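You operate a simulated robot arm through the tools that you are given. There is no shell and no other tool. Be economical: measure what you need, move in short steps, check, and stop when the job is done.

Carry out the task below with a simulated robot arm. There is one attempt and no reset: what you move stays moved.

Task
Put things in order on the top of the yellow stand. At the end: the red tapping stick stands where the pink rag mop stood; the yellow nut mill (marked "NUTS") is in the brown bowl basket; the pink rag mop stands where the yellow nut mill stood; the red peg is in the grey flared bowl; whatever was shut is shut again. Leave all else as you found it, and nothing knocked over.
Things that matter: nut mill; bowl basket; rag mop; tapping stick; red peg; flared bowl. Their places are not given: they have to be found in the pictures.

It is judged by the outcome, as a careful person would: the job done as asked, and still so three seconds after it is handed in. It fails if anything else is knocked over, pushed out of place, dropped, spilled or broken.

Robot
A 7-joint arm with a two-finger parallel gripper, fixed in place. Base frame: the origin is at the foot of the arm, x ahead of it, y to its left, z up; the work surface is at about z = 0.82. Units: m, rad, N and s.
With the tool pointing down near the work surface it reaches from about 0.3 to 0.7 m from the base axis. Its first joint turns from -1.152 to 1.152 rad. Payload 1.57 kg.
The tool frame sits at the grasp point between the pads (the TCP): z along the fingers, y along the line on which they close. The tips reach 0.03 m beyond it. The gripper opens to 0.11 m. The fingers are 0.024 m wide and 0.012 m thick; the gripper's body (0.048 by 0.112 m) begins 0.078 m behind the TCP.
Orientation is that of the tool frame in the base frame, as a unit quaternion [w, x, y, z]. With the fingers straight down and closing along the base's y, the tool's x points along the base's -x, its y along +y and its z along -z.

Tools
- The arm moves only by the tool step_arm. Its argument "deltas" is a list of rows, each a list of 7 numbers: the shift along the tool's x, y, z in m, then the turn, a rotation vector about the tool's x, y, z in rad, then the opening, from 0 (shut) to 1 (fully open). In form: [[tx, ty, tz, wx, wy, wz, claw], ...]. A call has 1 to 20 rows; each row shifts and turns the commanded pose from where the row before left it, along the tool's axes as they then stand. A row lasts 0.2 s, in which the tool goes at most 0.05 m and 0.15 rad; a call with a longer step from one row to the next is refused whole, and so is a gripper value outside its range. Where a pose cannot be reached the arm comes as near as it can. A force on the tool above 40 N (or 10 N above the force at the start of the call, whichever is more), or a blocked arm, ends the call early, and 0.2 s more pass. Each finger travels about 0.108 m/s and halts on what it meets, pressing with about 22 N; the grip force reading is that of the motor and also rises with nothing between the fingers. The clock runs only during rows and for 0.2 s after the last one: add rows that do not move to give the fingers time. It gives the time, the measured TCP pose, the force on the tool (base axes), the opening and the grip force at its end, in the units of the frame above (readings bear some noise).
- Cameras (640 x 400 px; columns grow to the right, rows downward): "scene" is fixed at [0.1448, -0.3752, 1.4121]; the picture's right is [0.92, -0.38, 0.00], its down [-0.19, -0.46, -0.87] and it looks along [0.33, 0.80, -0.50] (base axes); focal length 311 px, centre (320, 200). "wrist" rides on the gripper at [-0.036, 0, -0.08] in the tool frame; the picture's right is [0.00, -1.00, 0.00], its down [0.97, 0.00, -0.24] and it looks along [0.24, 0.00, 0.97] (tool axes); focal length 218 px, centre (320, 200).
- grab_frame(camera): a new picture of that camera. No time passes.
- probe_pixels(camera, pixels): for up to 12 pixels [column, row] of the newest picture of that camera ("zoom" is the newest enlarged one), the place [x, y, z] in the base frame of the surface seen there, good to about 0.003 m. No time passes.
- zoom(camera, box): a new picture of the part [left, top, right, bottom] of that camera's present view, enlarged. No time passes.
- hand_in(): hands the job in; it is judged then, once.

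Work in short steps. Measure before you move; look again where a grasp or a placing could have gone wrong, and mend it. You have 80 turns and 46 pictures in all, those below and enlarged ones among them. Open the gripper and draw the arm clear of the work before you hand the job in, unless the task says otherwise; then end with one line.

The tools are called after "Emit:" by a JSON object that holds its "fn" and its "kwargs". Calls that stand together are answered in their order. step_arm: Moves the arm, as the interface text tells. Its arguments: {"type":"object","properties":{"deltas":{"type":"array","items":{"type":"array","items":{"type":"number"}}}},"required":["deltas"]} The other tools are called the same way: grab_frame (camera) takes a picture; probe_pixels (camera, pixels) gives the place of the surface under pixels of a picture; zoom (camera, box) takes an enlarged picture of a part of a camera's view; hand_in () hands the job in.

At the start:

```text
t: 0.0
ee_pos: [0.3031, 0.3072, 1.1984]
tcp_rot: [0.0, 0.0, 1.0, 0.0]
contact_force: [-0.9, 0.1, -0.5]
gripper_width: 0.11
gripper_force: 0.0
```

scene: 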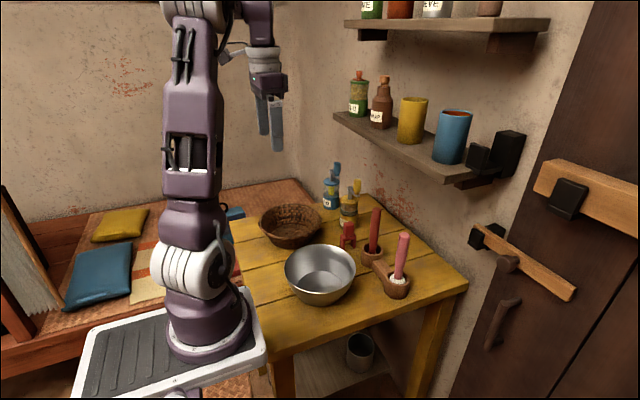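
wrist: 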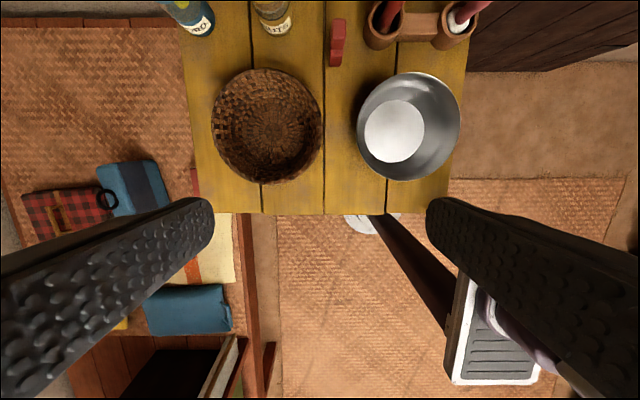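

I zoom in on the table area in the scene view (columns 230-470, rows 150-310) to identify the objects.

Emit:
{"fn": "zoom", "kwargs": {"camera": "scene", "box": [310, 150, 430, 225]}}

Emit:
{"fn": "zoom", "kwargs": {"camera": "scene", "box": [320, 190, 448, 310]}}

```text
5.33 times, centred on (370, 188) of scene
```

zoom: 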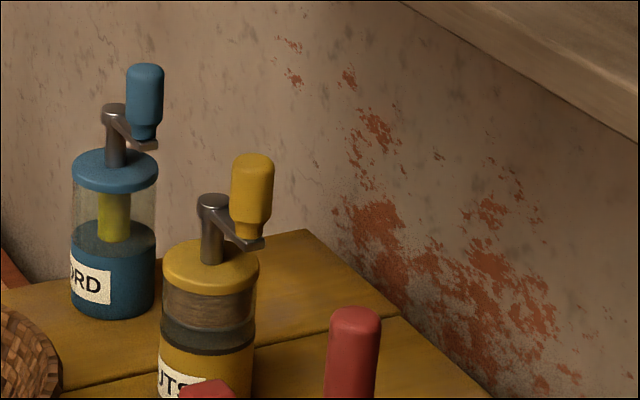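

```text
3.33 times, centred on (384, 250) of scene
```

zoom: 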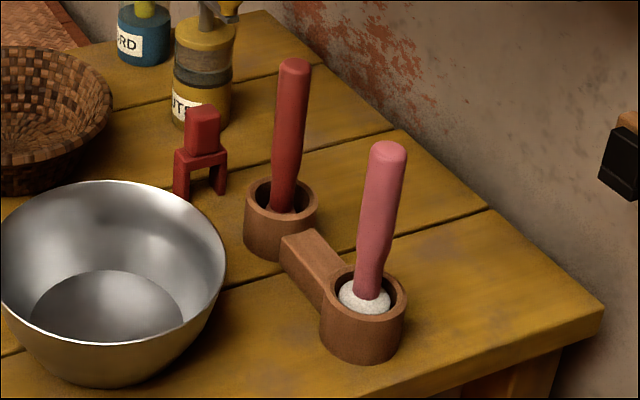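

I probe the key objects in the zoomed view (peg, stick, mop, cups) to get their locations.

Emit:
{"fn": "probe_pixels", "kwargs": {"camera": "zoom", "pixels": [[295, 66], [287, 190], [388, 148], [372, 280], [362, 302], [350, 330], [250, 215], [203, 112], [180, 165], [222, 160], [310, 250], [480, 330]]}}

Emit:
{"fn": "probe_pixels", "kwargs": {"camera": "wrist", "pixels": [[268, 130], [215, 130], [320, 130], [268, 72], [268, 182], [393, 130], [360, 130], [459, 130], [410, 76], [408, 178], [270, 20], [338, 45]]}}

```text
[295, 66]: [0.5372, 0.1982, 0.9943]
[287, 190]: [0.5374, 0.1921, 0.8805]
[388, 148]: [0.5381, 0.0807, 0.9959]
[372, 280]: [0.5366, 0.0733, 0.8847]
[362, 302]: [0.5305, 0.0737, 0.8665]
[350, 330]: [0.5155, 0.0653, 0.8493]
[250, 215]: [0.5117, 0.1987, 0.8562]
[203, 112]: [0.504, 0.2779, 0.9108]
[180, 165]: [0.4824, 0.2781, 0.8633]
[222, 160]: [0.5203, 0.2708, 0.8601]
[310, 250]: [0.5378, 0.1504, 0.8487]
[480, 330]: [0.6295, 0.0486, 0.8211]
```

```text
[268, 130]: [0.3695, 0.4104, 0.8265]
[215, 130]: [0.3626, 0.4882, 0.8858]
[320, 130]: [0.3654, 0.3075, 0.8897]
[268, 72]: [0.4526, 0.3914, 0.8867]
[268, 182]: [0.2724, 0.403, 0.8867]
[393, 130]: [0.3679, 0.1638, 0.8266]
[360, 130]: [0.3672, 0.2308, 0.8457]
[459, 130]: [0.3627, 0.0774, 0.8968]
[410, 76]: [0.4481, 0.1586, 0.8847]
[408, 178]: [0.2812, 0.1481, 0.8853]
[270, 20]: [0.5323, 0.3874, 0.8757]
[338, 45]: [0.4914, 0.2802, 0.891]
```

I check the shelf clearance and the mill's place before moving over the table.

Emit:
{"fn": "grab_frame", "kwargs": {"camera": "scene"}}

Emit:
{"fn": "probe_pixels", "kwargs": {"camera": "scene", "pixels": [[340, 117], [400, 150], [460, 178], [345, 22], [420, 30], [405, 130], [448, 150], [348, 198], [357, 186], [349, 190], [347, 217], [332, 190]]}}

```text
41 pictures are left
```

scene: 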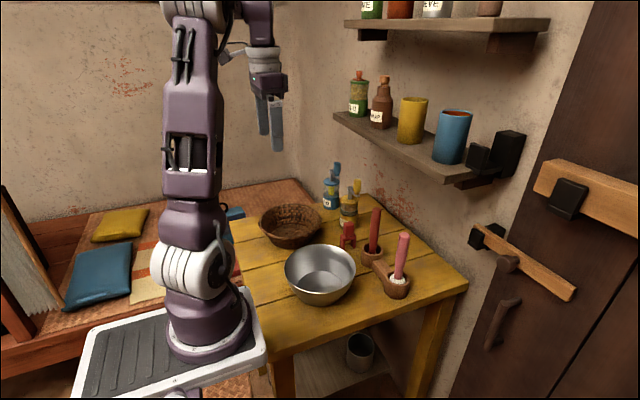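

```text
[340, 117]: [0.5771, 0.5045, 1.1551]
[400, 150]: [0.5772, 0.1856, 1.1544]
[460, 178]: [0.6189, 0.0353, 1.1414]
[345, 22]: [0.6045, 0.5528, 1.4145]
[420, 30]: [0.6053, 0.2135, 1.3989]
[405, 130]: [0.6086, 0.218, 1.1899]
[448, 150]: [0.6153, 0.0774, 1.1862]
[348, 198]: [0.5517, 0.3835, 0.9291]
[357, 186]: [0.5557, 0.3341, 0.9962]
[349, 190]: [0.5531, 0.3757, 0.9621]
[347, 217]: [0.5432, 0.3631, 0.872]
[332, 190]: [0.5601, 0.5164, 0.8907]
```

The shelf edge is at x≈0.577, z≈1.155, so I will approach tilted with the fingers pointing forward-down. I move to about (0.40, 0.31, 1.12) and tilt 45°.

Emit:
{"fn": "step_arm", "kwargs": {"deltas": [[-0.033, 0, 0.027, 0, 0, 0, 1], [-0.033, 0, 0.027, 0, 0, 0, 1], [-0.033, 0, 0.027, 0, 0, 0, 1], [0, 0, 0, 0, -0.131, 0, 1], [0, 0, 0, 0, -0.131, 0, 1], [0, 0, 0, 0, -0.131, 0, 1], [0, 0, 0, 0, -0.131, 0, 1], [0, 0, 0, 0, -0.131, 0, 1], [0, 0, 0, 0, -0.131, 0, 1], [0, 0, 0, 0, 0, 0, 1]]}}

Emit:
{"fn": "grab_frame", "kwargs": {"camera": "wrist"}}

Emit:
{"fn": "grab_frame", "kwargs": {"camera": "scene"}}

```text
t: 2.2
ee_pos: [0.4028, 0.3074, 1.1185]
tcp_rot: [0.383, 0.001, 0.924, 0.0]
contact_force: [0.4, 0.2, -0.3]
gripper_width: 0.11
gripper_force: 0.1
```

```text
40 pictures are left
```

wrist: 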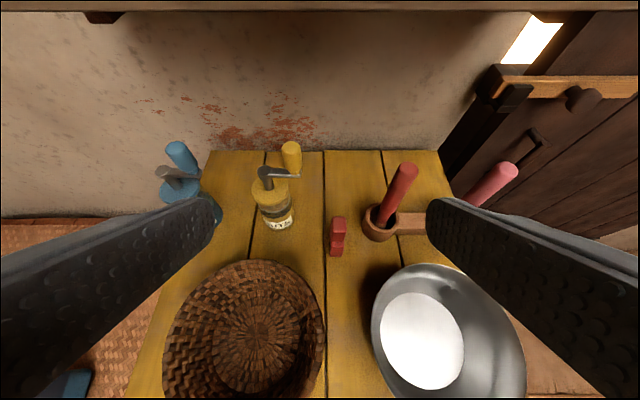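

```text
39 pictures are left
```

scene: 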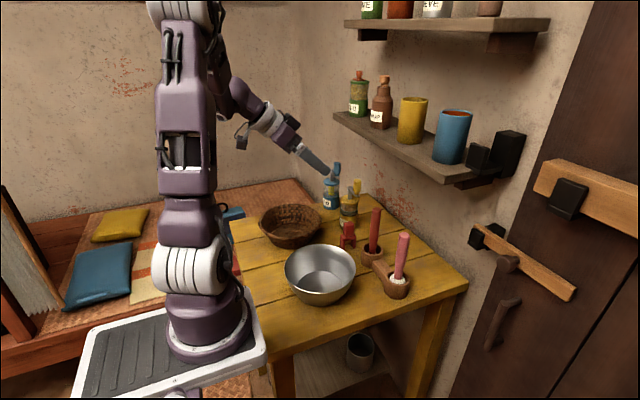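

I zoom on the mill (columns 240-310, rows 135-235) and probe its edges.

Emit:
{"fn": "zoom", "kwargs": {"camera": "wrist", "box": [225, 135, 353, 263]}}

```text
3.12 times, centred on (289, 199) of wrist
```

zoom: 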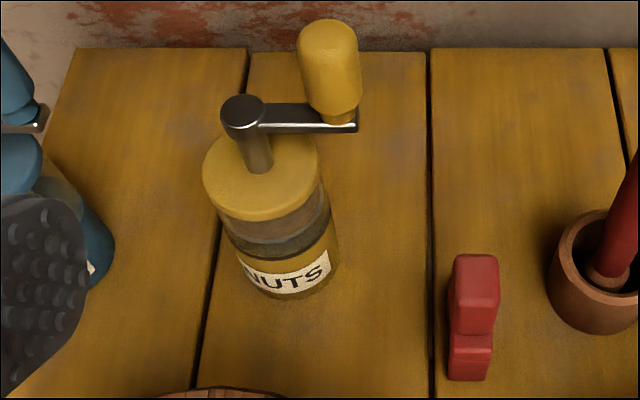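

Emit:
{"fn": "probe_pixels", "kwargs": {"camera": "zoom", "pixels": [[207, 185], [316, 180], [262, 205], [224, 240], [335, 240], [290, 270], [287, 297], [330, 60], [244, 103], [475, 290], [455, 310], [496, 310]]}}

```text
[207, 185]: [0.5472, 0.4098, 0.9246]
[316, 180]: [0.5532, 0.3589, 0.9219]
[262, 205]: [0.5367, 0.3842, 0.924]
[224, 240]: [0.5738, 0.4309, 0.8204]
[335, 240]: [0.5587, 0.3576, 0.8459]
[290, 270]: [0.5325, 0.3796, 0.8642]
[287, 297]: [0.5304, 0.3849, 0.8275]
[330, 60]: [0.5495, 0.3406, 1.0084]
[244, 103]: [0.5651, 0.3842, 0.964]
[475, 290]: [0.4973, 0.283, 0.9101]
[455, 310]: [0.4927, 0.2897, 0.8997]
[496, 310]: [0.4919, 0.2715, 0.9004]
```

Mill centre ≈ (0.558, 0.384), radius ≈0.027, lid z 0.924. I move to a pre-grasp 12 cm back along the tool axis and check.

Emit:
{"fn": "step_arm", "kwargs": {"deltas": [[0.0162, 0.0193, 0.041, 0, 0, 0, 0.8], [0.0162, 0.0193, 0.041, 0, 0, 0, 0.8], [0.0162, 0.0193, 0.041, 0, 0, 0, 0.8], [0.0162, 0.0193, 0.041, 0, 0, 0, 0.8], [0, 0, 0, 0, 0, 0, 0.8]]}}

Emit:
{"fn": "grab_frame", "kwargs": {"camera": "wrist"}}

```text
t: 3.4
ee_pos: [0.4703, 0.3858, 0.9563]
tcp_rot: [0.383, -0.001, 0.924, 0.002]
contact_force: [0.5, 0.1, 0.4]
gripper_width: 0.0881
gripper_force: 0.1
```

```text
37 pictures are left
```

wrist: 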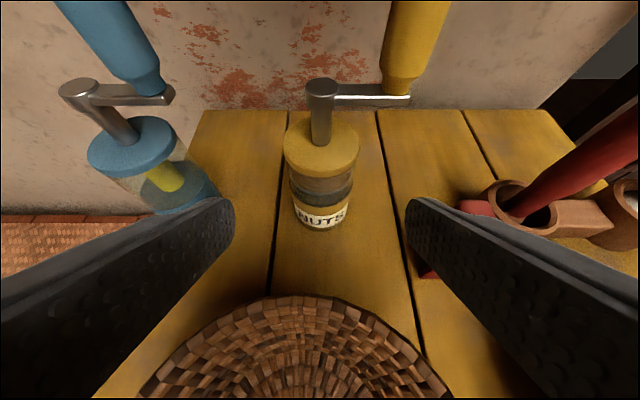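

The mill is centred between the fingers; I advance 0.12 m along the tool axis and close.

Emit:
{"fn": "step_arm", "kwargs": {"deltas": [[0, 0, 0.04, 0, 0, 0, 0.8], [0, 0, 0.04, 0, 0, 0, 0.8], [0, 0, 0.042, 0, 0, 0, 0.8], [0, 0, 0, 0, 0, 0, 0.8]]}}

Emit:
{"fn": "grab_frame", "kwargs": {"camera": "wrist"}}

```text
t: 4.4
ee_pos: [0.5581, 0.3851, 0.8721]
tcp_rot: [0.384, 0.0, 0.923, 0.001]
contact_force: [-0.2, 0.0, -0.6]
gripper_width: 0.0879
gripper_force: 0.1
```

```text
36 pictures are left
```

wrist: 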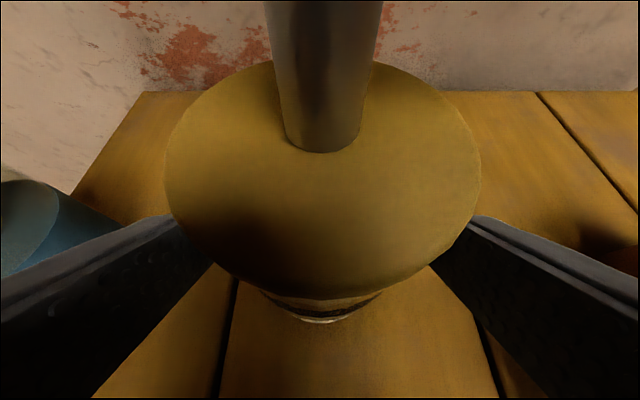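

Well centred. I close and lift a little (straight up is tool x −, z −).

Emit:
{"fn": "step_arm", "kwargs": {"deltas": [[0, 0, 0, 0, 0, 0, 0.4], [0, 0, 0, 0, 0, 0, 0.35], [0, 0, 0, 0, 0, 0, 0.35], [0, 0, 0, 0, 0, 0, 0.35], [-0.01, 0, -0.01, 0, 0, 0, 0.35], [-0.014, 0, -0.014, 0, 0, 0, 0.35]]}}

```text
t: 5.8
ee_pos: [0.5574, 0.3848, 0.9053]
tcp_rot: [0.383, 0.0, 0.924, 0.0]
contact_force: [0.8, 0.2, -1.5]
gripper_width: 0.0573
gripper_force: 21.5
```

Mill is held (0.057). I raise it back and up, then carry it over the basket centre (0.363, 0.398).

Emit:
{"fn": "step_arm", "kwargs": {"deltas": [[0, 0, -0.0424, 0, 0, 0, 0.35], [0, 0, -0.0424, 0, 0, 0, 0.35], [-0.007, 0, -0.007, 0, 0, 0, 0.35], [0.0233, 0.0033, -0.0233, 0, 0, 0, 0.35], [0.0233, 0.0033, -0.0233, 0, 0, 0, 0.35], [0.0233, 0.0033, -0.0233, 0, 0, 0, 0.35], [0.0233, 0.0033, -0.0233, 0, 0, 0, 0.35], [0, 0, 0, 0, 0, 0, 0.35]]}}

Emit:
{"fn": "grab_frame", "kwargs": {"camera": "scene"}}

Emit:
{"fn": "grab_frame", "kwargs": {"camera": "wrist"}}

```text
t: 7.6
ee_pos: [0.3662, 0.3981, 0.9755]
tcp_rot: [0.383, 0.0, 0.924, 0.0]
contact_force: [-0.6, 0.6, -1.7]
gripper_width: 0.0571
gripper_force: 21.8
```

```text
35 pictures are left
```

scene: 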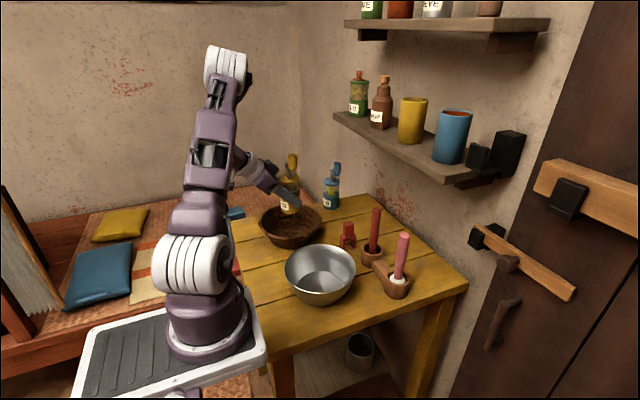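

```text
34 pictures are left
```

wrist: 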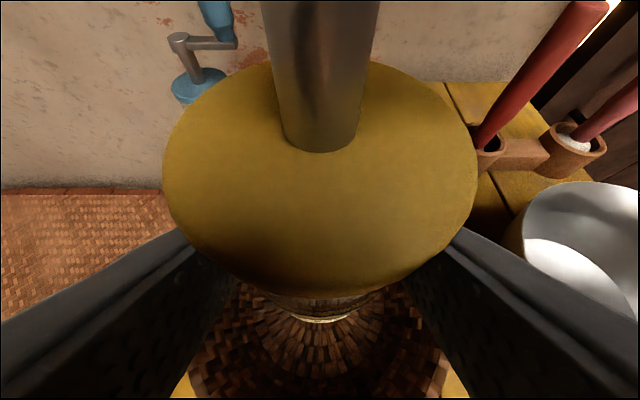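

The mill is upright over the basket. I lower 0.088 m, then read.

Emit:
{"fn": "step_arm", "kwargs": {"deltas": [[0.0212, 0, 0.0212, 0, 0, 0, 0.35], [0.0212, 0, 0.0212, 0, 0, 0, 0.35], [0.0141, 0, 0.0141, 0, 0, 0, 0.35], [0.0057, 0, 0.0057, 0, 0, 0, 0.35], [0, 0, 0, 0, 0, 0, 0.35]]}}

Emit:
{"fn": "grab_frame", "kwargs": {"camera": "scene"}}

```text
t: 8.8
ee_pos: [0.3671, 0.3989, 0.8871]
tcp_rot: [0.383, 0.0, 0.924, 0.0]
contact_force: [-0.3, -0.1, -1.1]
gripper_width: 0.057
gripper_force: 22.5
```

```text
33 pictures are left
```

scene: 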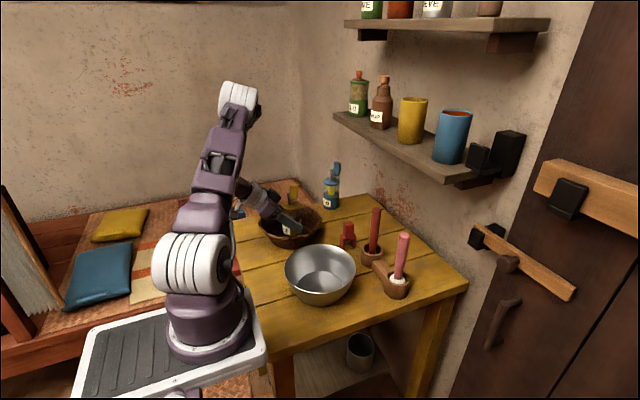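

No contact yet (force −1.1). I go down in 3 mm steps.

Emit:
{"fn": "step_arm", "kwargs": {"deltas": [[0.0021, 0, 0.0021, 0, 0, 0, 0.35], [0.0021, 0, 0.0021, 0, 0, 0, 0.35], [0, 0, 0, 0, 0, 0, 0.35]]}}

Emit:
{"fn": "step_arm", "kwargs": {"deltas": [[0.0014, 0, 0.0014, 0, 0, 0, 0.35], [0, 0, 0, 0, 0, 0, 0.35]]}}

```text
t: 9.6
ee_pos: [0.3672, 0.3988, 0.8807]
tcp_rot: [0.384, 0.0, 0.923, 0.001]
contact_force: [0.1, -0.7, -1.3]
gripper_width: 0.0573
gripper_force: 22.0
```

```text
t: 10.2
ee_pos: [0.3659, 0.3986, 0.8787]
tcp_rot: [0.384, 0.0, 0.923, 0.001]
contact_force: [0.5, 0.7, -1.0]
gripper_width: 0.057
gripper_force: 22.0
```

Emit:
{"fn": "step_arm", "kwargs": {"deltas": [[0.0014, 0, 0.0014, 0, 0, 0, 0.35], [0.0014, 0, 0.0014, 0, 0, 0, 0.35], [0, 0, 0, 0, 0, 0, 0.35]]}}

```text
t: 11.0
ee_pos: [0.367, 0.398, 0.8755]
tcp_rot: [0.384, 0.0, 0.923, 0.0]
contact_force: [3.3, 3.0, 11.8]
gripper_width: 0.0574
gripper_force: 22.0
```

Contact felt (11.8 N upward), so the mill is on the basket floor. I open gently and withdraw along the tool axis.

Emit:
{"fn": "step_arm", "kwargs": {"deltas": [[0, 0, 0, 0, 0, 0, 0.6], [0, 0, 0, 0, 0, 0, 0.7], [0, 0, 0, 0, 0, 0, 0.7], [0, 0, -0.02, 0, 0, 0, 0.7], [0, 0, -0.035, 0, 0, 0, 0.7], [0, 0, -0.045, 0, 0, 0, 0.7], [0, 0, -0.045, 0, 0, 0, 0.7], [0, 0, 0, 0, 0, 0, 0.7]]}}

Emit:
{"fn": "grab_frame", "kwargs": {"camera": "wrist"}}

Emit:
{"fn": "zoom", "kwargs": {"camera": "scene", "box": [230, 150, 440, 310]}}

```text
t: 12.8
ee_pos: [0.2635, 0.3988, 0.9766]
tcp_rot: [0.384, 0.0, 0.923, 0.0]
contact_force: [-0.3, 0.1, -1.6]
gripper_width: 0.0769
gripper_force: 0.0
```

```text
32 pictures are left
```

wrist: 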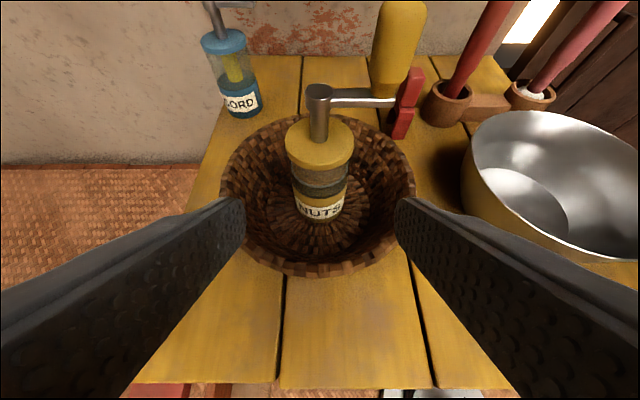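

```text
2.50 times, centred on (335, 230) of scene
```

zoom: 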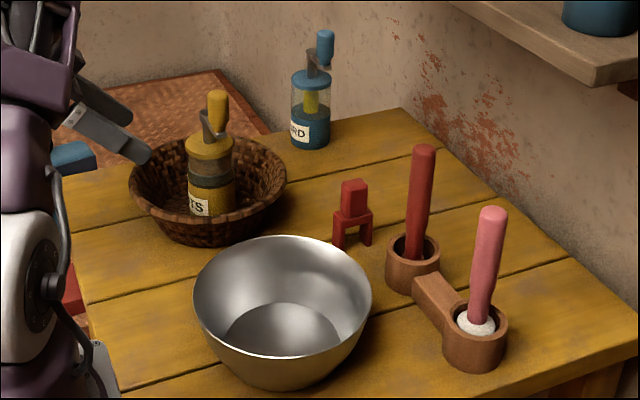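

The mill stands in the basket. Next the mop at about (0.542, 0.086): I rise, move across in y, then go to a pre-grasp at (0.457, 0.086, 1.03).

Emit:
{"fn": "step_arm", "kwargs": {"deltas": [[-0.0256, 0, -0.0256, 0, 0, 0, 0.7], [-0.0256, 0, -0.0256, 0, 0, 0, 0.7], [-0.0256, 0, -0.0256, 0, 0, 0, 0.7], [-0.0256, 0, -0.0256, 0, 0, 0, 0.7], [0, -0.0447, 0, 0, 0, 0, 0.7], [0, -0.0447, 0, 0, 0, 0, 0.7], [0, -0.0447, 0, 0, 0, 0, 0.7], [0, -0.0447, 0, 0, 0, 0, 0.7], [0, -0.0447, 0, 0, 0, 0, 0.7], [0, -0.0447, 0, 0, 0, 0, 0.7], [0, -0.0447, 0, 0, 0, 0, 0.7], [-0.0146, 0, 0.0401, 0, 0, 0, 0.7], [-0.0146, 0, 0.0401, 0, 0, 0, 0.7], [-0.0146, 0, 0.0401, 0, 0, 0, 0.7], [-0.0146, 0, 0.0401, 0, 0, 0, 0.7], [-0.0146, 0, 0.0401, 0, 0, 0, 0.7], [0, 0, 0, 0, 0, 0, 0.7]]}}

Emit:
{"fn": "grab_frame", "kwargs": {"camera": "wrist"}}

```text
t: 16.4
ee_pos: [0.3791, 0.0928, 1.0574]
tcp_rot: [0.298, 0.031, 0.954, -0.004]
contact_force: [0.1, -0.2, -0.3]
gripper_width: 0.077
gripper_force: 0.1
out of reach, approached as far as the arm can: row 9, 10, 15, 16
```

```text
30 pictures are left
```

wrist: 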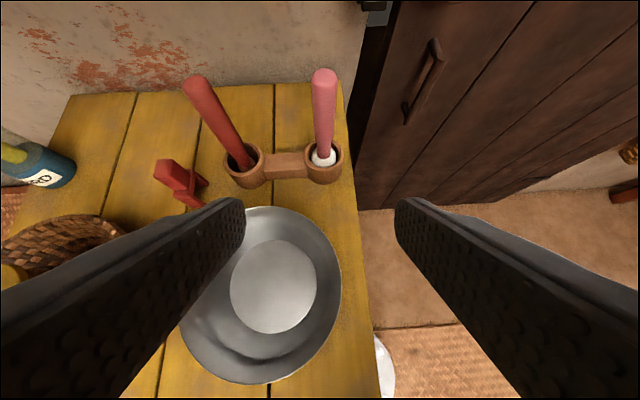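

The arm was limited on some rows; I wait with a still row to see where it settles.

Emit:
{"fn": "step_arm", "kwargs": {"deltas": [[0, 0, 0, 0, 0, 0, 0.7], [0, 0, 0, 0, 0, 0, 0.7]]}}

Emit:
{"fn": "grab_frame", "kwargs": {"camera": "scene"}}

```text
t: 17.0
ee_pos: [0.3772, 0.093, 1.0576]
tcp_rot: [0.298, 0.03, 0.954, -0.003]
contact_force: [-0.4, -1.3, -0.2]
gripper_width: 0.0772
gripper_force: 0.2
```

```text
29 pictures are left
```

scene: 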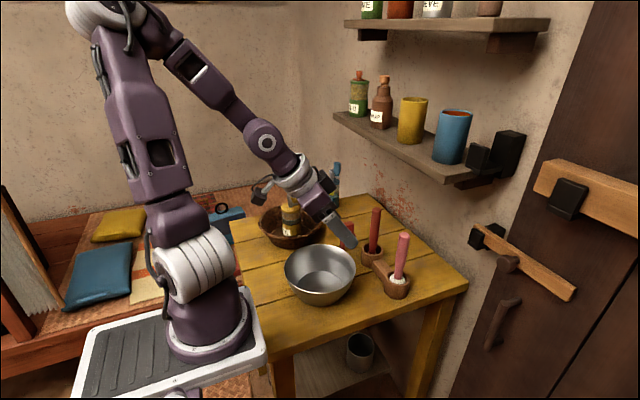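

It settled at (0.377, 0.093, 1.058) with a 35° tilt and a slight twist. I correct the twist and move part-way towards the mop pre-grasp.

Emit:
{"fn": "step_arm", "kwargs": {"deltas": [[0, 0, 0, -0.012, 0, -0.028, 0.7], [0, 0, 0, -0.012, 0, -0.028, 0.7], [-0.018, -0.002, 0.0215, 0, 0, 0, 0.7], [-0.018, -0.002, 0.0215, 0, 0, 0, 0.7], [0, 0, 0, 0, 0, 0, 0.7]]}}

```text
t: 18.2
ee_pos: [0.4025, 0.091, 1.0747]
tcp_rot: [0.298, 0.0, 0.955, 0.0]
contact_force: [-0.2, 1.1, -0.3]
gripper_width: 0.077
gripper_force: 0.1
out of reach, approached as far as the arm can: row 3, 4
```

Moving along the tool axis at this tilt is blocked here; I reduce the tilt to 20° (still enough to clear the shelf) and try forward again.

Emit:
{"fn": "step_arm", "kwargs": {"deltas": [[0, 0, 0, 0, 0.128, 0, 0.7], [0, 0, 0, 0, 0.128, 0, 0.7], [-0.0282, 0, 0.0103, 0, 0, 0, 0.7], [-0.0282, 0, 0.0103, 0, 0, 0, 0.7], [0, 0, 0, 0, 0, 0, 0.7]]}}

```text
t: 19.4
ee_pos: [0.4628, 0.0907, 1.0736]
tcp_rot: [0.173, 0.001, 0.985, 0.0]
contact_force: [0.0, 0.8, -0.6]
gripper_width: 0.0769
gripper_force: 0.1
```

That works at 20° tilt. I take a wrist picture to localise the mop.

Emit:
{"fn": "grab_frame", "kwargs": {"camera": "wrist"}}

Emit:
{"fn": "probe_pixels", "kwargs": {"camera": "wrist", "pixels": [[320, 120], [330, 80]]}}

```text
28 pictures are left
```

wrist: 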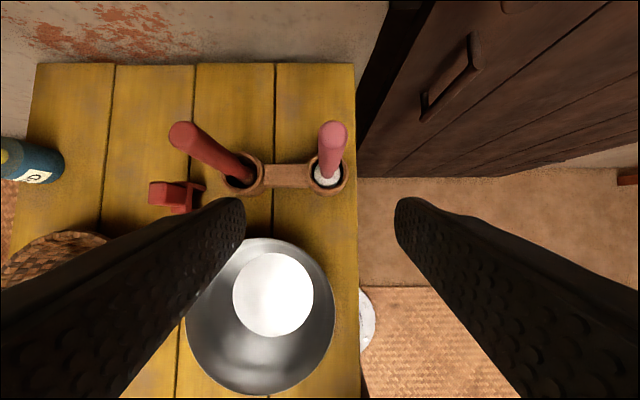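

```text
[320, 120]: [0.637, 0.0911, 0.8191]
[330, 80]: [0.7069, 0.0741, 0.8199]
```

Emit:
{"fn": "zoom", "kwargs": {"camera": "wrist", "box": [270, 110, 366, 206]}}

Emit:
{"fn": "probe_pixels", "kwargs": {"camera": "wrist", "pixels": [[332, 128], [332, 147], [320, 147], [344, 147], [328, 170], [327, 180], [318, 172], [338, 175], [180, 135], [215, 155], [235, 172], [290, 175]]}}

```text
4.17 times, centred on (318, 158) of wrist
```

zoom: 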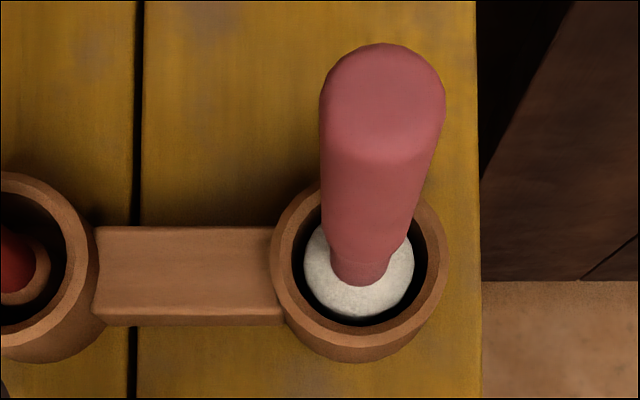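

```text
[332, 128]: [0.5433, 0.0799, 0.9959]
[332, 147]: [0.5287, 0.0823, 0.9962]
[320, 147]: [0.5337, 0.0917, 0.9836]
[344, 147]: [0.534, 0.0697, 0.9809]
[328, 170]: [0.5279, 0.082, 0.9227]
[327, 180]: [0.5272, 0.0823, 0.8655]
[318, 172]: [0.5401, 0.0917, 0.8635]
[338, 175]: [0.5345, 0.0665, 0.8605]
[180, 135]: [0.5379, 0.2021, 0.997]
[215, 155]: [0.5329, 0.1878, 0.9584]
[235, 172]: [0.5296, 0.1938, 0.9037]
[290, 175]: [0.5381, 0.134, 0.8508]
```

Mop axis ≈ (0.540, 0.081), top z 0.998. I move the TCP to (0.540, 0.081, 0.950), open.

Emit:
{"fn": "step_arm", "kwargs": {"deltas": [[-0.00755, -0.0025, 0.0357, 0, 0, 0, 0.7], [-0.00755, -0.0025, 0.0357, 0, 0, 0, 0.7], [-0.00755, -0.0025, 0.0357, 0, 0, 0, 0.7], [-0.00755, -0.0025, 0.0357, 0, 0, 0, 0.7], [0, 0, 0, 0, 0, 0, 0.7]]}}

Emit:
{"fn": "grab_frame", "kwargs": {"camera": "wrist"}}

Emit:
{"fn": "grab_frame", "kwargs": {"camera": "scene"}}

```text
t: 20.6
ee_pos: [0.5401, 0.0811, 0.9508]
tcp_rot: [0.175, 0.0, 0.985, 0.0]
contact_force: [-0.1, -0.3, -0.1]
gripper_width: 0.0771
gripper_force: 0.1
```

```text
26 pictures are left
```

wrist: 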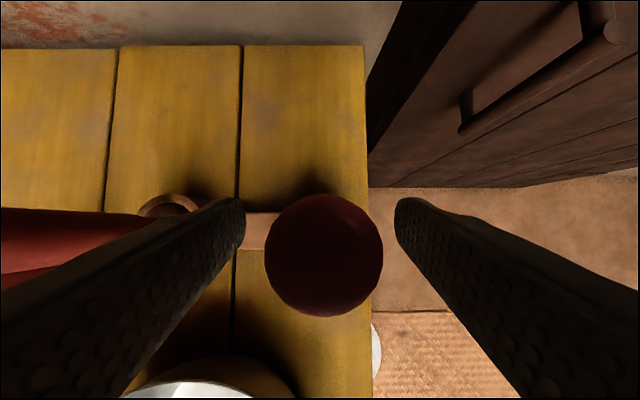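

```text
25 pictures are left
```

scene: 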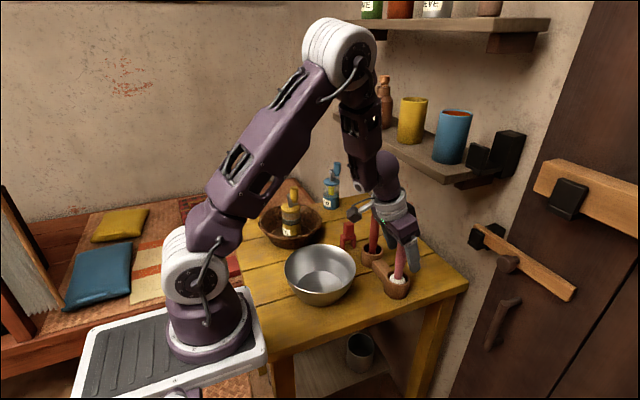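

The mop is centred between the fingers (column 323). I close and lift 2 cm.

Emit:
{"fn": "step_arm", "kwargs": {"deltas": [[0, 0, 0, 0, 0, 0, 0.35], [0, 0, 0, 0, 0, 0, 0.1], [0, 0, 0, 0, 0, 0, 0.1], [0, 0, 0, 0, 0, 0, 0.1], [0, 0, 0, 0, 0, 0, 0.1], [-0.0034, 0, -0.0094, 0, 0, 0, 0.1], [-0.0034, 0, -0.0094, 0, 0, 0, 0.1], [0, 0, 0, 0, 0, 0, 0.1]]}}

Emit:
{"fn": "zoom", "kwargs": {"camera": "scene", "box": [330, 180, 450, 310]}}

```text
t: 22.4
ee_pos: [0.5386, 0.0805, 0.9701]
tcp_rot: [0.174, 0.001, 0.985, 0.001]
contact_force: [0.0, -0.3, -0.6]
gripper_width: 0.0237
gripper_force: 21.8
```

```text
3.08 times, centred on (390, 245) of scene
```

zoom: 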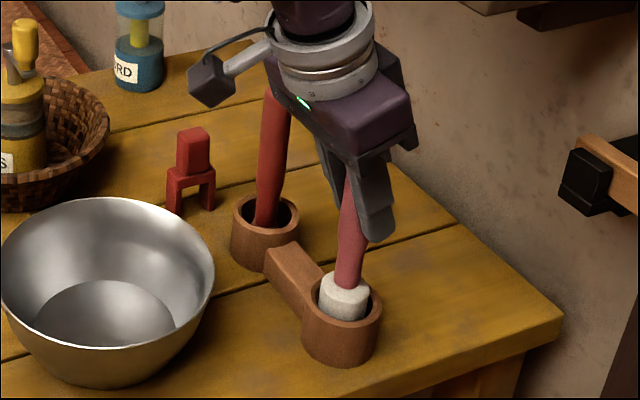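

The mop came out cleanly and the holder stayed. I lift it further, draw back, and carry it over in +y.

Emit:
{"fn": "step_arm", "kwargs": {"deltas": [[-0.0085, 0, -0.0235, 0, 0, 0, 0.1], [-0.0085, 0, -0.0235, 0, 0, 0, 0.1], [0.0257, 0, -0.027, 0, 0, 0, 0.1], [0.0257, 0, -0.027, 0, 0, 0, 0.1], [0.0257, 0, -0.027, 0, 0, 0, 0.1], [0, 0.0434, 0, 0, 0, 0, 0.1], [0, 0.0434, 0, 0, 0, 0, 0.1], [0, 0.0434, 0, 0, 0, 0, 0.1], [0, 0.0434, 0, 0, 0, 0, 0.1], [0, 0.0434, 0, 0, 0, 0, 0.1], [0, 0.0434, 0, 0, 0, 0, 0.1], [0, 0.0434, 0, 0, 0, 0, 0.1], [0, 0, 0, 0, 0, 0, 0.1]]}}

Emit:
{"fn": "grab_frame", "kwargs": {"camera": "scene"}}

```text
t: 25.2
ee_pos: [0.4411, 0.3854, 1.0693]
tcp_rot: [0.174, 0.0, 0.985, -0.001]
contact_force: [0.7, -0.2, -0.3]
gripper_width: 0.0238
gripper_force: 21.9
```

```text
23 pictures are left
```

scene: 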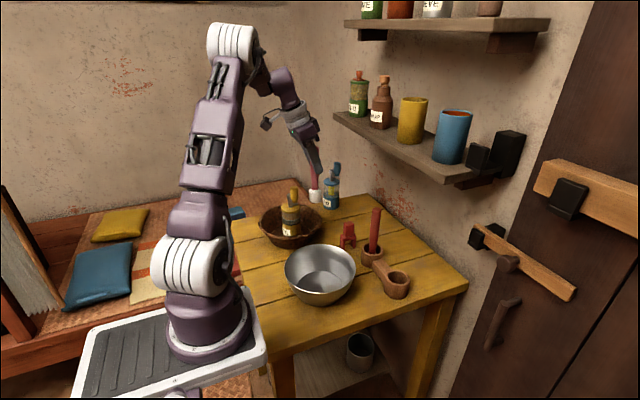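

The mop is upright and clear. I move forward and down to (0.558, 0.384, 0.975), then zoom to check.

Emit:
{"fn": "step_arm", "kwargs": {"deltas": [[-0.0194, 0, 0.0323, 0, 0, 0, 0.1], [-0.0194, 0, 0.0323, 0, 0, 0, 0.1], [-0.0194, 0, 0.0323, 0, 0, 0, 0.1], [-0.0194, -0.001, 0.0323, 0, 0, 0, 0.1], [0, 0, 0, 0, 0, 0, 0.1]]}}

Emit:
{"fn": "zoom", "kwargs": {"camera": "scene", "box": [250, 100, 420, 260]}}

```text
t: 26.4
ee_pos: [0.5576, 0.3822, 0.974]
tcp_rot: [0.173, 0.001, 0.985, -0.001]
contact_force: [0.0, -0.8, -0.8]
gripper_width: 0.0238
gripper_force: 21.6
```

```text
2.50 times, centred on (335, 180) of scene
```

zoom: 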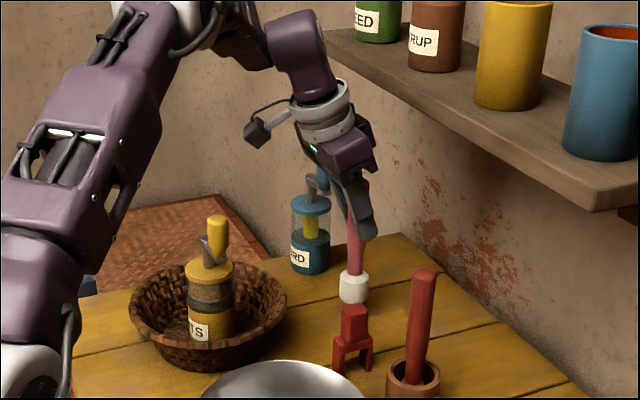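

Clear of everything. I lower 2 cm, then in small steps until touch.

Emit:
{"fn": "step_arm", "kwargs": {"deltas": [[0.0034, 0, 0.0094, 0, 0, 0, 0.1], [0.0034, 0, 0.0094, 0, 0, 0, 0.1], [0, 0, 0, 0, 0, 0, 0.1]]}}

Emit:
{"fn": "step_arm", "kwargs": {"deltas": [[0.001, 0, 0.0028, 0, 0, 0, 0.1], [0.001, 0, 0.0028, 0, 0, 0, 0.1], [0, 0, 0, 0, 0, 0, 0.1]]}}

```text
t: 27.2
ee_pos: [0.5563, 0.3842, 0.955]
tcp_rot: [0.173, 0.0, 0.985, 0.001]
contact_force: [0.4, -0.3, -1.1]
gripper_width: 0.0236
gripper_force: 21.9
```

```text
t: 28.0
ee_pos: [0.5579, 0.3828, 0.9493]
tcp_rot: [0.173, 0.001, 0.985, -0.001]
contact_force: [0.8, -0.2, -0.2]
gripper_width: 0.0235
gripper_force: 22.3
```

Emit:
{"fn": "step_arm", "kwargs": {"deltas": [[0.0007, 0, 0.0019, 0, 0, 0, 0.1], [0.0007, 0, 0.0019, 0, 0, 0, 0.1], [0, 0, 0, 0, 0, 0, 0.1]]}}

Emit:
{"fn": "zoom", "kwargs": {"camera": "scene", "box": [300, 170, 400, 250]}}

```text
t: 28.8
ee_pos: [0.5567, 0.383, 0.9459]
tcp_rot: [0.174, 0.001, 0.985, 0.0]
contact_force: [-0.9, 0.8, 4.4]
gripper_width: 0.0237
gripper_force: 22.4
```

```text
5.00 times, centred on (350, 210) of scene
```

zoom: 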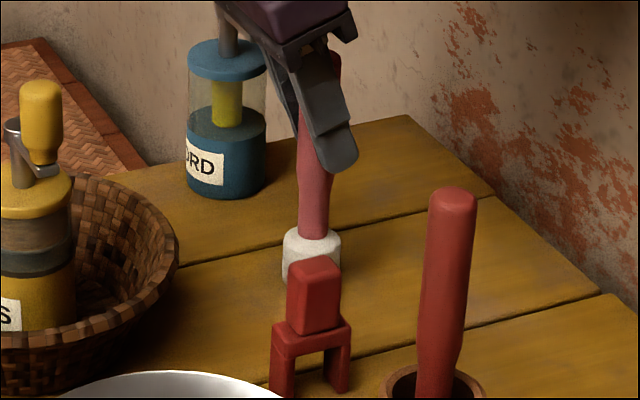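

Touching (4.4 N) and upright. I open slowly without moving, then retreat along the tool axis.

Emit:
{"fn": "step_arm", "kwargs": {"deltas": [[0.0003, 0, 0.0009, 0, 0, 0, 0.1], [0, 0, 0, 0, 0, 0, 0.3], [0, 0, 0, 0, 0, 0, 0.45], [0, 0, 0, 0, 0, 0, 0.6], [0, 0, 0, 0, 0, 0, 0.6], [0, 0, -0.02, 0, 0, 0, 0.6], [0, 0, -0.03, 0, 0, 0, 0.6], [0.02, 0, -0.03, 0, 0, 0, 0.6], [0.03, 0, -0.03, 0, 0, 0, 0.6], [0, 0, 0, 0, 0, 0, 0.6]]}}

Emit:
{"fn": "grab_frame", "kwargs": {"camera": "wrist"}}

Emit:
{"fn": "zoom", "kwargs": {"camera": "scene", "box": [300, 150, 430, 260]}}

```text
t: 31.0
ee_pos: [0.4709, 0.3832, 1.0306]
tcp_rot: [0.175, 0.001, 0.985, -0.001]
contact_force: [-1.0, -0.4, 0.6]
gripper_width: 0.0658
gripper_force: 0.1
```

```text
20 pictures are left
```

wrist: 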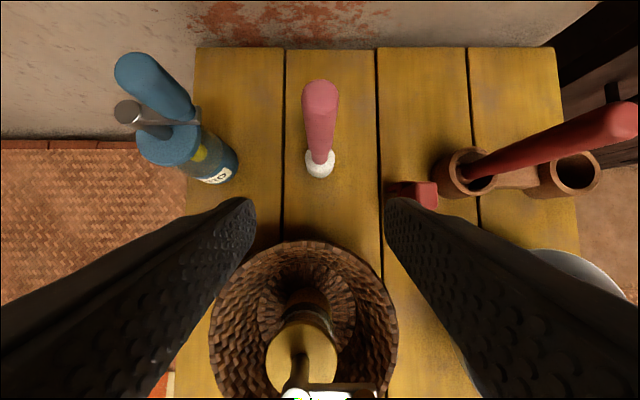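

```text
3.64 times, centred on (365, 205) of scene
```

zoom: 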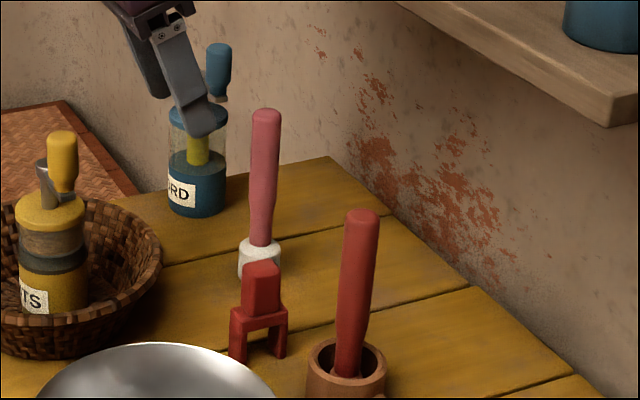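

Mop stands on the mill's old spot. Now I rise and move to in front of the red stick.

Emit:
{"fn": "step_arm", "kwargs": {"deltas": [[-0.0146, 0, -0.0404, 0, 0, 0, 0.6], [0, -0.045, 0, 0, 0, 0, 0.6], [0, -0.045, 0, 0, 0, 0, 0.6], [0, -0.045, 0, 0, 0, 0, 0.6], [0, -0.045, 0, 0, 0, 0, 0.6], [0, 0, 0, 0, 0, 0, 0.6]]}}

Emit:
{"fn": "zoom", "kwargs": {"camera": "wrist", "box": [240, 80, 420, 220]}}

```text
t: 32.4
ee_pos: [0.4728, 0.2025, 1.0737]
tcp_rot: [0.174, 0.001, 0.985, -0.001]
contact_force: [0.6, 0.0, 0.2]
gripper_width: 0.0659
gripper_force: 0.0
```

```text
2.86 times, centred on (330, 150) of wrist
```

zoom: 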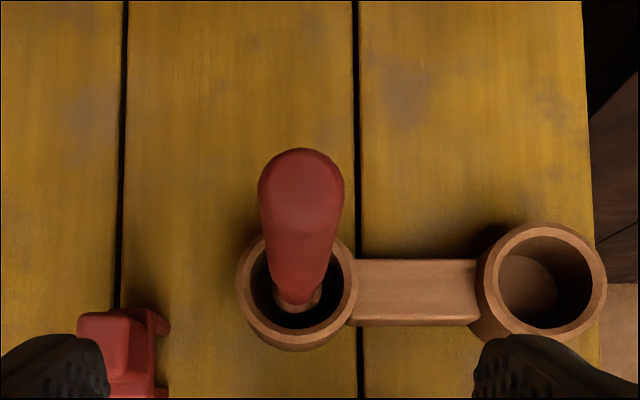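

Emit:
{"fn": "probe_pixels", "kwargs": {"camera": "zoom", "pixels": [[300, 195], [263, 215], [338, 215], [300, 215], [297, 285], [277, 295], [540, 275], [488, 280], [597, 280], [545, 228], [535, 333], [298, 345]]}}

```text
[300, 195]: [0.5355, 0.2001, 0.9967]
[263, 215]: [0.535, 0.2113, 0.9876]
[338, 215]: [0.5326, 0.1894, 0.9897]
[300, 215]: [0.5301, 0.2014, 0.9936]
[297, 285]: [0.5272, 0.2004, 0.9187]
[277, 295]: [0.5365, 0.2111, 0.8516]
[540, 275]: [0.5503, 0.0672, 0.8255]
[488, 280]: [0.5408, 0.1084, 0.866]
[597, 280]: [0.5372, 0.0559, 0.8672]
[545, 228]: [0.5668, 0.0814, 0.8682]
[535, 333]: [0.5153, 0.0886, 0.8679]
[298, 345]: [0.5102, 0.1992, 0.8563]
```

Stick axis (0.5395, 0.200); cup B centre (0.541, 0.082), floor z 0.8255. I go to the stick at TCP z 0.950 and close.

Emit:
{"fn": "step_arm", "kwargs": {"deltas": [[-0.00515, -0.0005, 0.0348, 0, 0, 0, 0.6], [-0.00515, -0.0005, 0.0348, 0, 0, 0, 0.6], [-0.00515, -0.0005, 0.0348, 0, 0, 0, 0.6], [-0.00515, -0.0005, 0.0348, 0, 0, 0, 0.6], [0, 0, 0, 0, 0, 0, 0.6], [0, 0, 0, 0, 0, 0, 0.35], [0, 0, 0, 0, 0, 0, 0.1], [0, 0, 0, 0, 0, 0, 0.1], [0, 0, 0, 0, 0, 0, 0.1]]}}

```text
t: 34.4
ee_pos: [0.5389, 0.2024, 0.951]
tcp_rot: [0.174, 0.0, 0.985, 0.0]
contact_force: [-0.1, -0.4, -0.2]
gripper_width: 0.0236
gripper_force: 22.2
```

Gripped at 0.0236 m. I lift straight up 6 cm and check.

Emit:
{"fn": "step_arm", "kwargs": {"deltas": [[-0.0034, 0, -0.0094, 0, 0, 0, 0.1], [-0.0068, 0, -0.0188, 0, 0, 0, 0.1], [-0.0102, 0, -0.0282, 0, 0, 0, 0.1], [0, 0, 0, 0, 0, 0, 0.1]]}}

Emit:
{"fn": "zoom", "kwargs": {"camera": "scene", "box": [320, 160, 450, 310]}}

```text
t: 35.4
ee_pos: [0.5375, 0.2016, 1.0103]
tcp_rot: [0.174, 0.001, 0.985, 0.0]
contact_force: [0.1, -1.2, -0.7]
gripper_width: 0.0237
gripper_force: 22.0
```

```text
2.67 times, centred on (385, 235) of scene
```

zoom: 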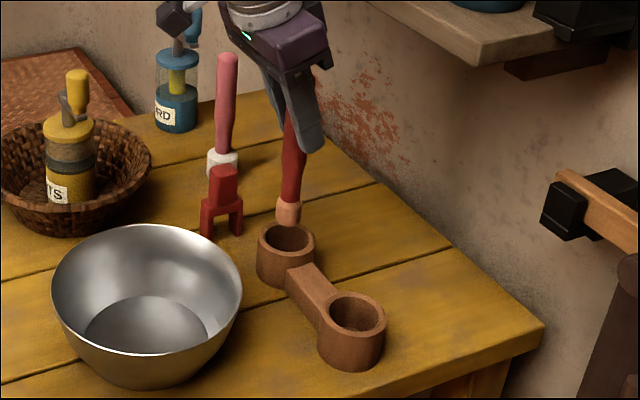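

The stick's foot is clear of the rim. I move −0.119 in y over cup B and check.

Emit:
{"fn": "step_arm", "kwargs": {"deltas": [[0, -0.03, 0, 0, 0, 0, 0.1], [0, -0.03, 0, 0, 0, 0, 0.1], [0, -0.03, 0, 0, 0, 0, 0.1], [-0.001, -0.029, 0, 0, 0, 0, 0.1], [0, 0, 0, 0, 0, 0, 0.1]]}}

Emit:
{"fn": "zoom", "kwargs": {"camera": "scene", "box": [330, 190, 450, 310]}}

```text
t: 36.6
ee_pos: [0.5405, 0.0825, 1.0102]
tcp_rot: [0.173, 0.0, 0.985, -0.001]
contact_force: [-0.3, 1.0, -0.1]
gripper_width: 0.0238
gripper_force: 22.3
```

```text
3.33 times, centred on (390, 250) of scene
```

zoom: 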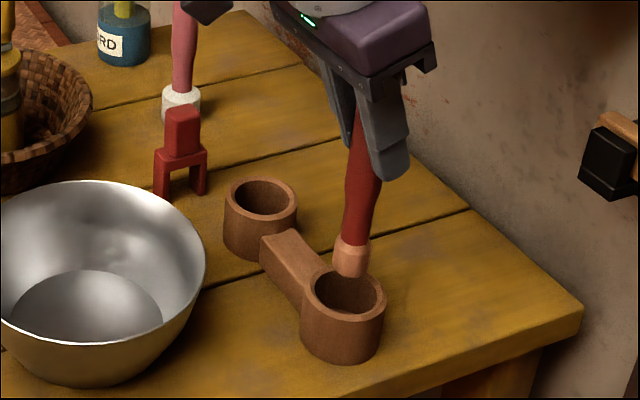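

Foot sits right over cup B. I lower 5 cm, then fine steps.

Emit:
{"fn": "step_arm", "kwargs": {"deltas": [[0.0051, 0, 0.0141, 0, 0, 0, 0.1], [0.0051, 0, 0.0141, 0, 0, 0, 0.1], [0.0034, 0, 0.0094, 0, 0, 0, 0.1], [0.0034, 0, 0.0094, 0, 0, 0, 0.1], [0, 0, 0, 0, 0, 0, 0.1]]}}

Emit:
{"fn": "step_arm", "kwargs": {"deltas": [[0.001, 0, 0.0028, 0, 0, 0, 0.1], [0.001, 0, 0.0028, 0, 0, 0, 0.1], [0, 0, 0, 0, 0, 0, 0.1]]}}

```text
t: 37.8
ee_pos: [0.5389, 0.0823, 0.9596]
tcp_rot: [0.173, 0.001, 0.985, -0.001]
contact_force: [0.3, 0.0, -0.8]
gripper_width: 0.0237
gripper_force: 22.2
```

```text
t: 38.6
ee_pos: [0.5396, 0.0824, 0.9552]
tcp_rot: [0.174, 0.0, 0.985, 0.0]
contact_force: [-0.1, -0.8, -0.4]
gripper_width: 0.0237
gripper_force: 21.8
```

Emit:
{"fn": "step_arm", "kwargs": {"deltas": [[0.001, 0, 0.0028, 0, 0, 0, 0.1], [0.0003, 0, 0.001, 0, 0, 0, 0.1], [0, 0, 0, 0, 0, 0, 0.1]]}}

Emit:
{"fn": "zoom", "kwargs": {"camera": "scene", "box": [330, 190, 450, 310]}}

```text
t: 39.4
ee_pos: [0.5398, 0.0818, 0.9509]
tcp_rot: [0.174, 0.001, 0.985, 0.0]
contact_force: [-0.7, -1.9, 12.0]
gripper_width: 0.0238
gripper_force: 22.2
```

```text
3.33 times, centred on (390, 250) of scene
```

zoom: 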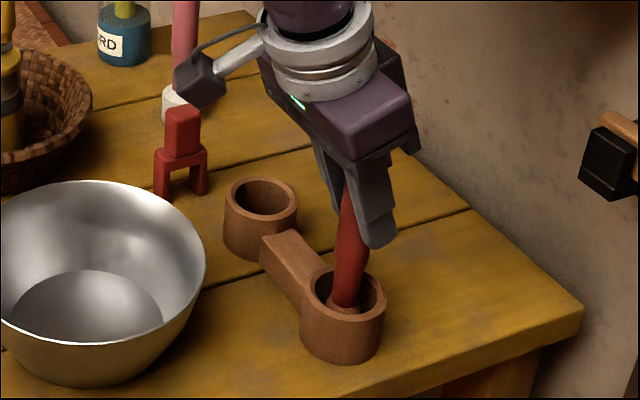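

Seated on the cup floor (12 N). I release, retreat, and move to above the peg.

Emit:
{"fn": "step_arm", "kwargs": {"deltas": [[0, 0, 0, 0, 0, 0, 0.3], [0, 0, 0, 0, 0, 0, 0.45], [0, 0, 0, 0, 0, 0, 0.6], [0, 0, 0, 0, 0, 0, 0.6], [0, 0, -0.02, 0, 0, 0, 0.6], [0, 0, -0.03, 0, 0, 0, 0.6], [0.02, 0, -0.03, 0, 0, 0, 0.6], [0.03, 0, -0.03, 0, 0, 0, 0.6], [0, 0, -0.03, 0, 0, 0, 0.6], [0, 0.0396, 0, 0, 0, 0, 0.6], [0, 0.0396, 0, 0, 0, 0, 0.6], [0, 0.0396, 0, 0, 0, 0, 0.6], [0, 0.0396, 0, 0, 0, 0, 0.6], [0, 0.0396, 0, 0, 0, 0, 0.6], [0, 0, 0, 0, 0, 0, 0.6]]}}

Emit:
{"fn": "zoom", "kwargs": {"camera": "scene", "box": [310, 170, 450, 310]}}

Emit:
{"fn": "zoom", "kwargs": {"camera": "wrist", "box": [240, 100, 420, 240]}}

```text
t: 42.6
ee_pos: [0.4437, 0.2801, 1.0645]
tcp_rot: [0.174, 0.001, 0.985, -0.002]
contact_force: [-0.3, -0.1, 0.6]
gripper_width: 0.0661
gripper_force: 0.1
```

```text
2.86 times, centred on (380, 240) of scene
```

zoom: 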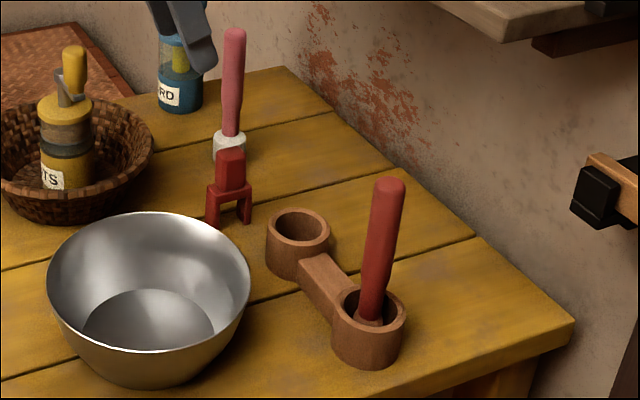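

```text
2.86 times, centred on (330, 170) of wrist
```

zoom: 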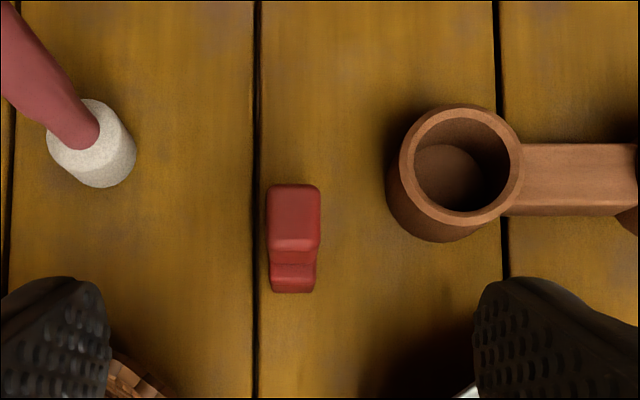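

Emit:
{"fn": "probe_pixels", "kwargs": {"camera": "zoom", "pixels": [[293, 195], [293, 235], [270, 215], [318, 215], [293, 250], [293, 270], [274, 280], [313, 280], [293, 288]]}}

```text
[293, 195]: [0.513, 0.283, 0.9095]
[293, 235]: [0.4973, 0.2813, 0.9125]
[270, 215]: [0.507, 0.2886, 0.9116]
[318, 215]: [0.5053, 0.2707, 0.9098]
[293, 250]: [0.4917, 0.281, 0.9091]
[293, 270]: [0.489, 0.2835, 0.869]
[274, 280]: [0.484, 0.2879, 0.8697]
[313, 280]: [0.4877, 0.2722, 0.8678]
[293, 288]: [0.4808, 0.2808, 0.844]
```

Peg head block centre ≈ (0.503, 0.280), z 0.87–0.912. I descend to TCP z 0.893 and close.

Emit:
{"fn": "step_arm", "kwargs": {"deltas": [[0.0005, 0, 0.0363, 0, 0, 0, 0.6], [0.0005, 0, 0.0363, 0, 0, 0, 0.6], [0.0005, 0, 0.0363, 0, 0, 0, 0.6], [0.0005, 0, 0.0363, 0, 0, 0, 0.6], [0.0005, 0, 0.0363, 0, 0, 0, 0.6], [0, 0, 0, 0, 0, 0, 0.6], [0, 0, 0, 0, 0, 0, 0.3], [0, 0, 0, 0, 0, 0, 0.05], [0, 0, 0, 0, 0, 0, 0.05], [0, 0, 0, 0, 0, 0, 0.05]]}}

```text
t: 44.8
ee_pos: [0.505, 0.2793, 0.8938]
tcp_rot: [0.174, 0.001, 0.985, 0.0]
contact_force: [0.6, -0.4, -0.3]
gripper_width: 0.0212
gripper_force: 21.9
```

Peg held (0.021). I lift 11 cm and carry it over the bowl centre (0.365, 0.154).

Emit:
{"fn": "step_arm", "kwargs": {"deltas": [[-0.0125, 0, -0.0345, 0, 0, 0, 0.05], [-0.0125, 0, -0.0345, 0, 0, 0, 0.05], [-0.0125, 0, -0.0345, 0, 0, 0, 0.05], [0.0263, -0.025, -0.0095, 0, 0, 0, 0.05], [0.0263, -0.025, -0.0095, 0, 0, 0, 0.05], [0.0263, -0.025, -0.0095, 0, 0, 0, 0.05], [0.0263, -0.025, -0.0095, 0, 0, 0, 0.05], [0.0263, -0.025, -0.0095, 0, 0, 0, 0.05], [0, 0, 0, 0, 0, 0, 0.05]]}}

Emit:
{"fn": "grab_frame", "kwargs": {"camera": "scene"}}

Emit:
{"fn": "grab_frame", "kwargs": {"camera": "wrist"}}

```text
t: 46.8
ee_pos: [0.3762, 0.1648, 1.0146]
tcp_rot: [0.172, 0.001, 0.985, -0.003]
contact_force: [-0.1, 0.1, 0.0]
gripper_width: 0.0216
gripper_force: 21.7
out of reach, approached as far as the arm can: row 8
```

```text
12 pictures are left
```

scene: 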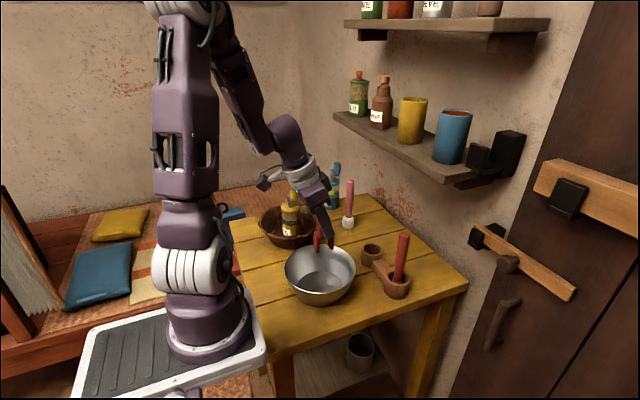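

```text
11 pictures are left
```

wrist: 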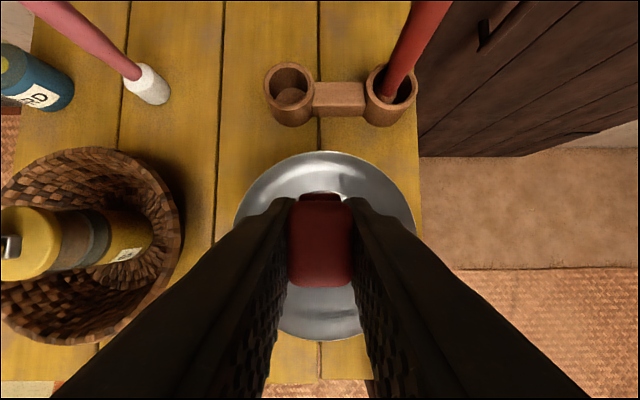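

Reach is limiting at this tilt near the base, so I reduce tilt by ~10° and lower part-way at the bowl centre.

Emit:
{"fn": "step_arm", "kwargs": {"deltas": [[0, 0, 0, 0, 0.085, 0, 0.05], [0, 0, 0, 0, 0.085, 0, 0.05], [0.0055, -0.0027, 0.016, 0, 0, 0, 0.05], [0.0055, -0.0027, 0.016, 0, 0, 0, 0.05], [0.0055, -0.0027, 0.016, 0, 0, 0, 0.05], [0, 0, 0, 0, 0, 0, 0.05]]}}

```text
t: 48.2
ee_pos: [0.3685, 0.1555, 0.9637]
tcp_rot: [0.09, 0.001, 0.996, -0.001]
contact_force: [0.1, -0.4, 0.1]
gripper_width: 0.0213
gripper_force: 21.8
```

Reached (0.3685, 0.1555, 0.964). I lower about 5.5 cm towards the bowl floor.

Emit:
{"fn": "step_arm", "kwargs": {"deltas": [[0.0034, 0, 0.0197, 0, 0, 0, 0.05], [0.0034, 0, 0.0197, 0, 0, 0, 0.05], [0.0026, 0, 0.0148, 0, 0, 0, 0.05], [0, 0, 0, 0, 0, 0, 0.05]]}}

Emit:
{"fn": "zoom", "kwargs": {"camera": "scene", "box": [260, 170, 400, 310]}}

```text
t: 49.2
ee_pos: [0.3693, 0.1565, 0.9091]
tcp_rot: [0.09, 0.001, 0.996, -0.001]
contact_force: [-0.2, 0.1, 0.5]
gripper_width: 0.0213
gripper_force: 22.0
```

```text
2.86 times, centred on (330, 240) of scene
```

zoom: 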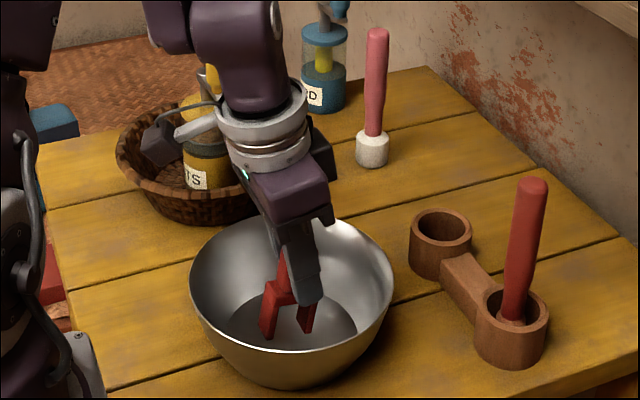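

Peg is inside the bowl just above the floor. I lower in small steps until touch.

Emit:
{"fn": "step_arm", "kwargs": {"deltas": [[0.0005, 0, 0.003, 0, 0, 0, 0.05], [0.0005, 0, 0.003, 0, 0, 0, 0.05], [0, 0, 0, 0, 0, 0, 0.05]]}}

```text
t: 50.0
ee_pos: [0.3682, 0.1567, 0.9028]
tcp_rot: [0.09, 0.001, 0.996, -0.001]
contact_force: [0.7, 0.5, -0.3]
gripper_width: 0.0215
gripper_force: 22.4
```

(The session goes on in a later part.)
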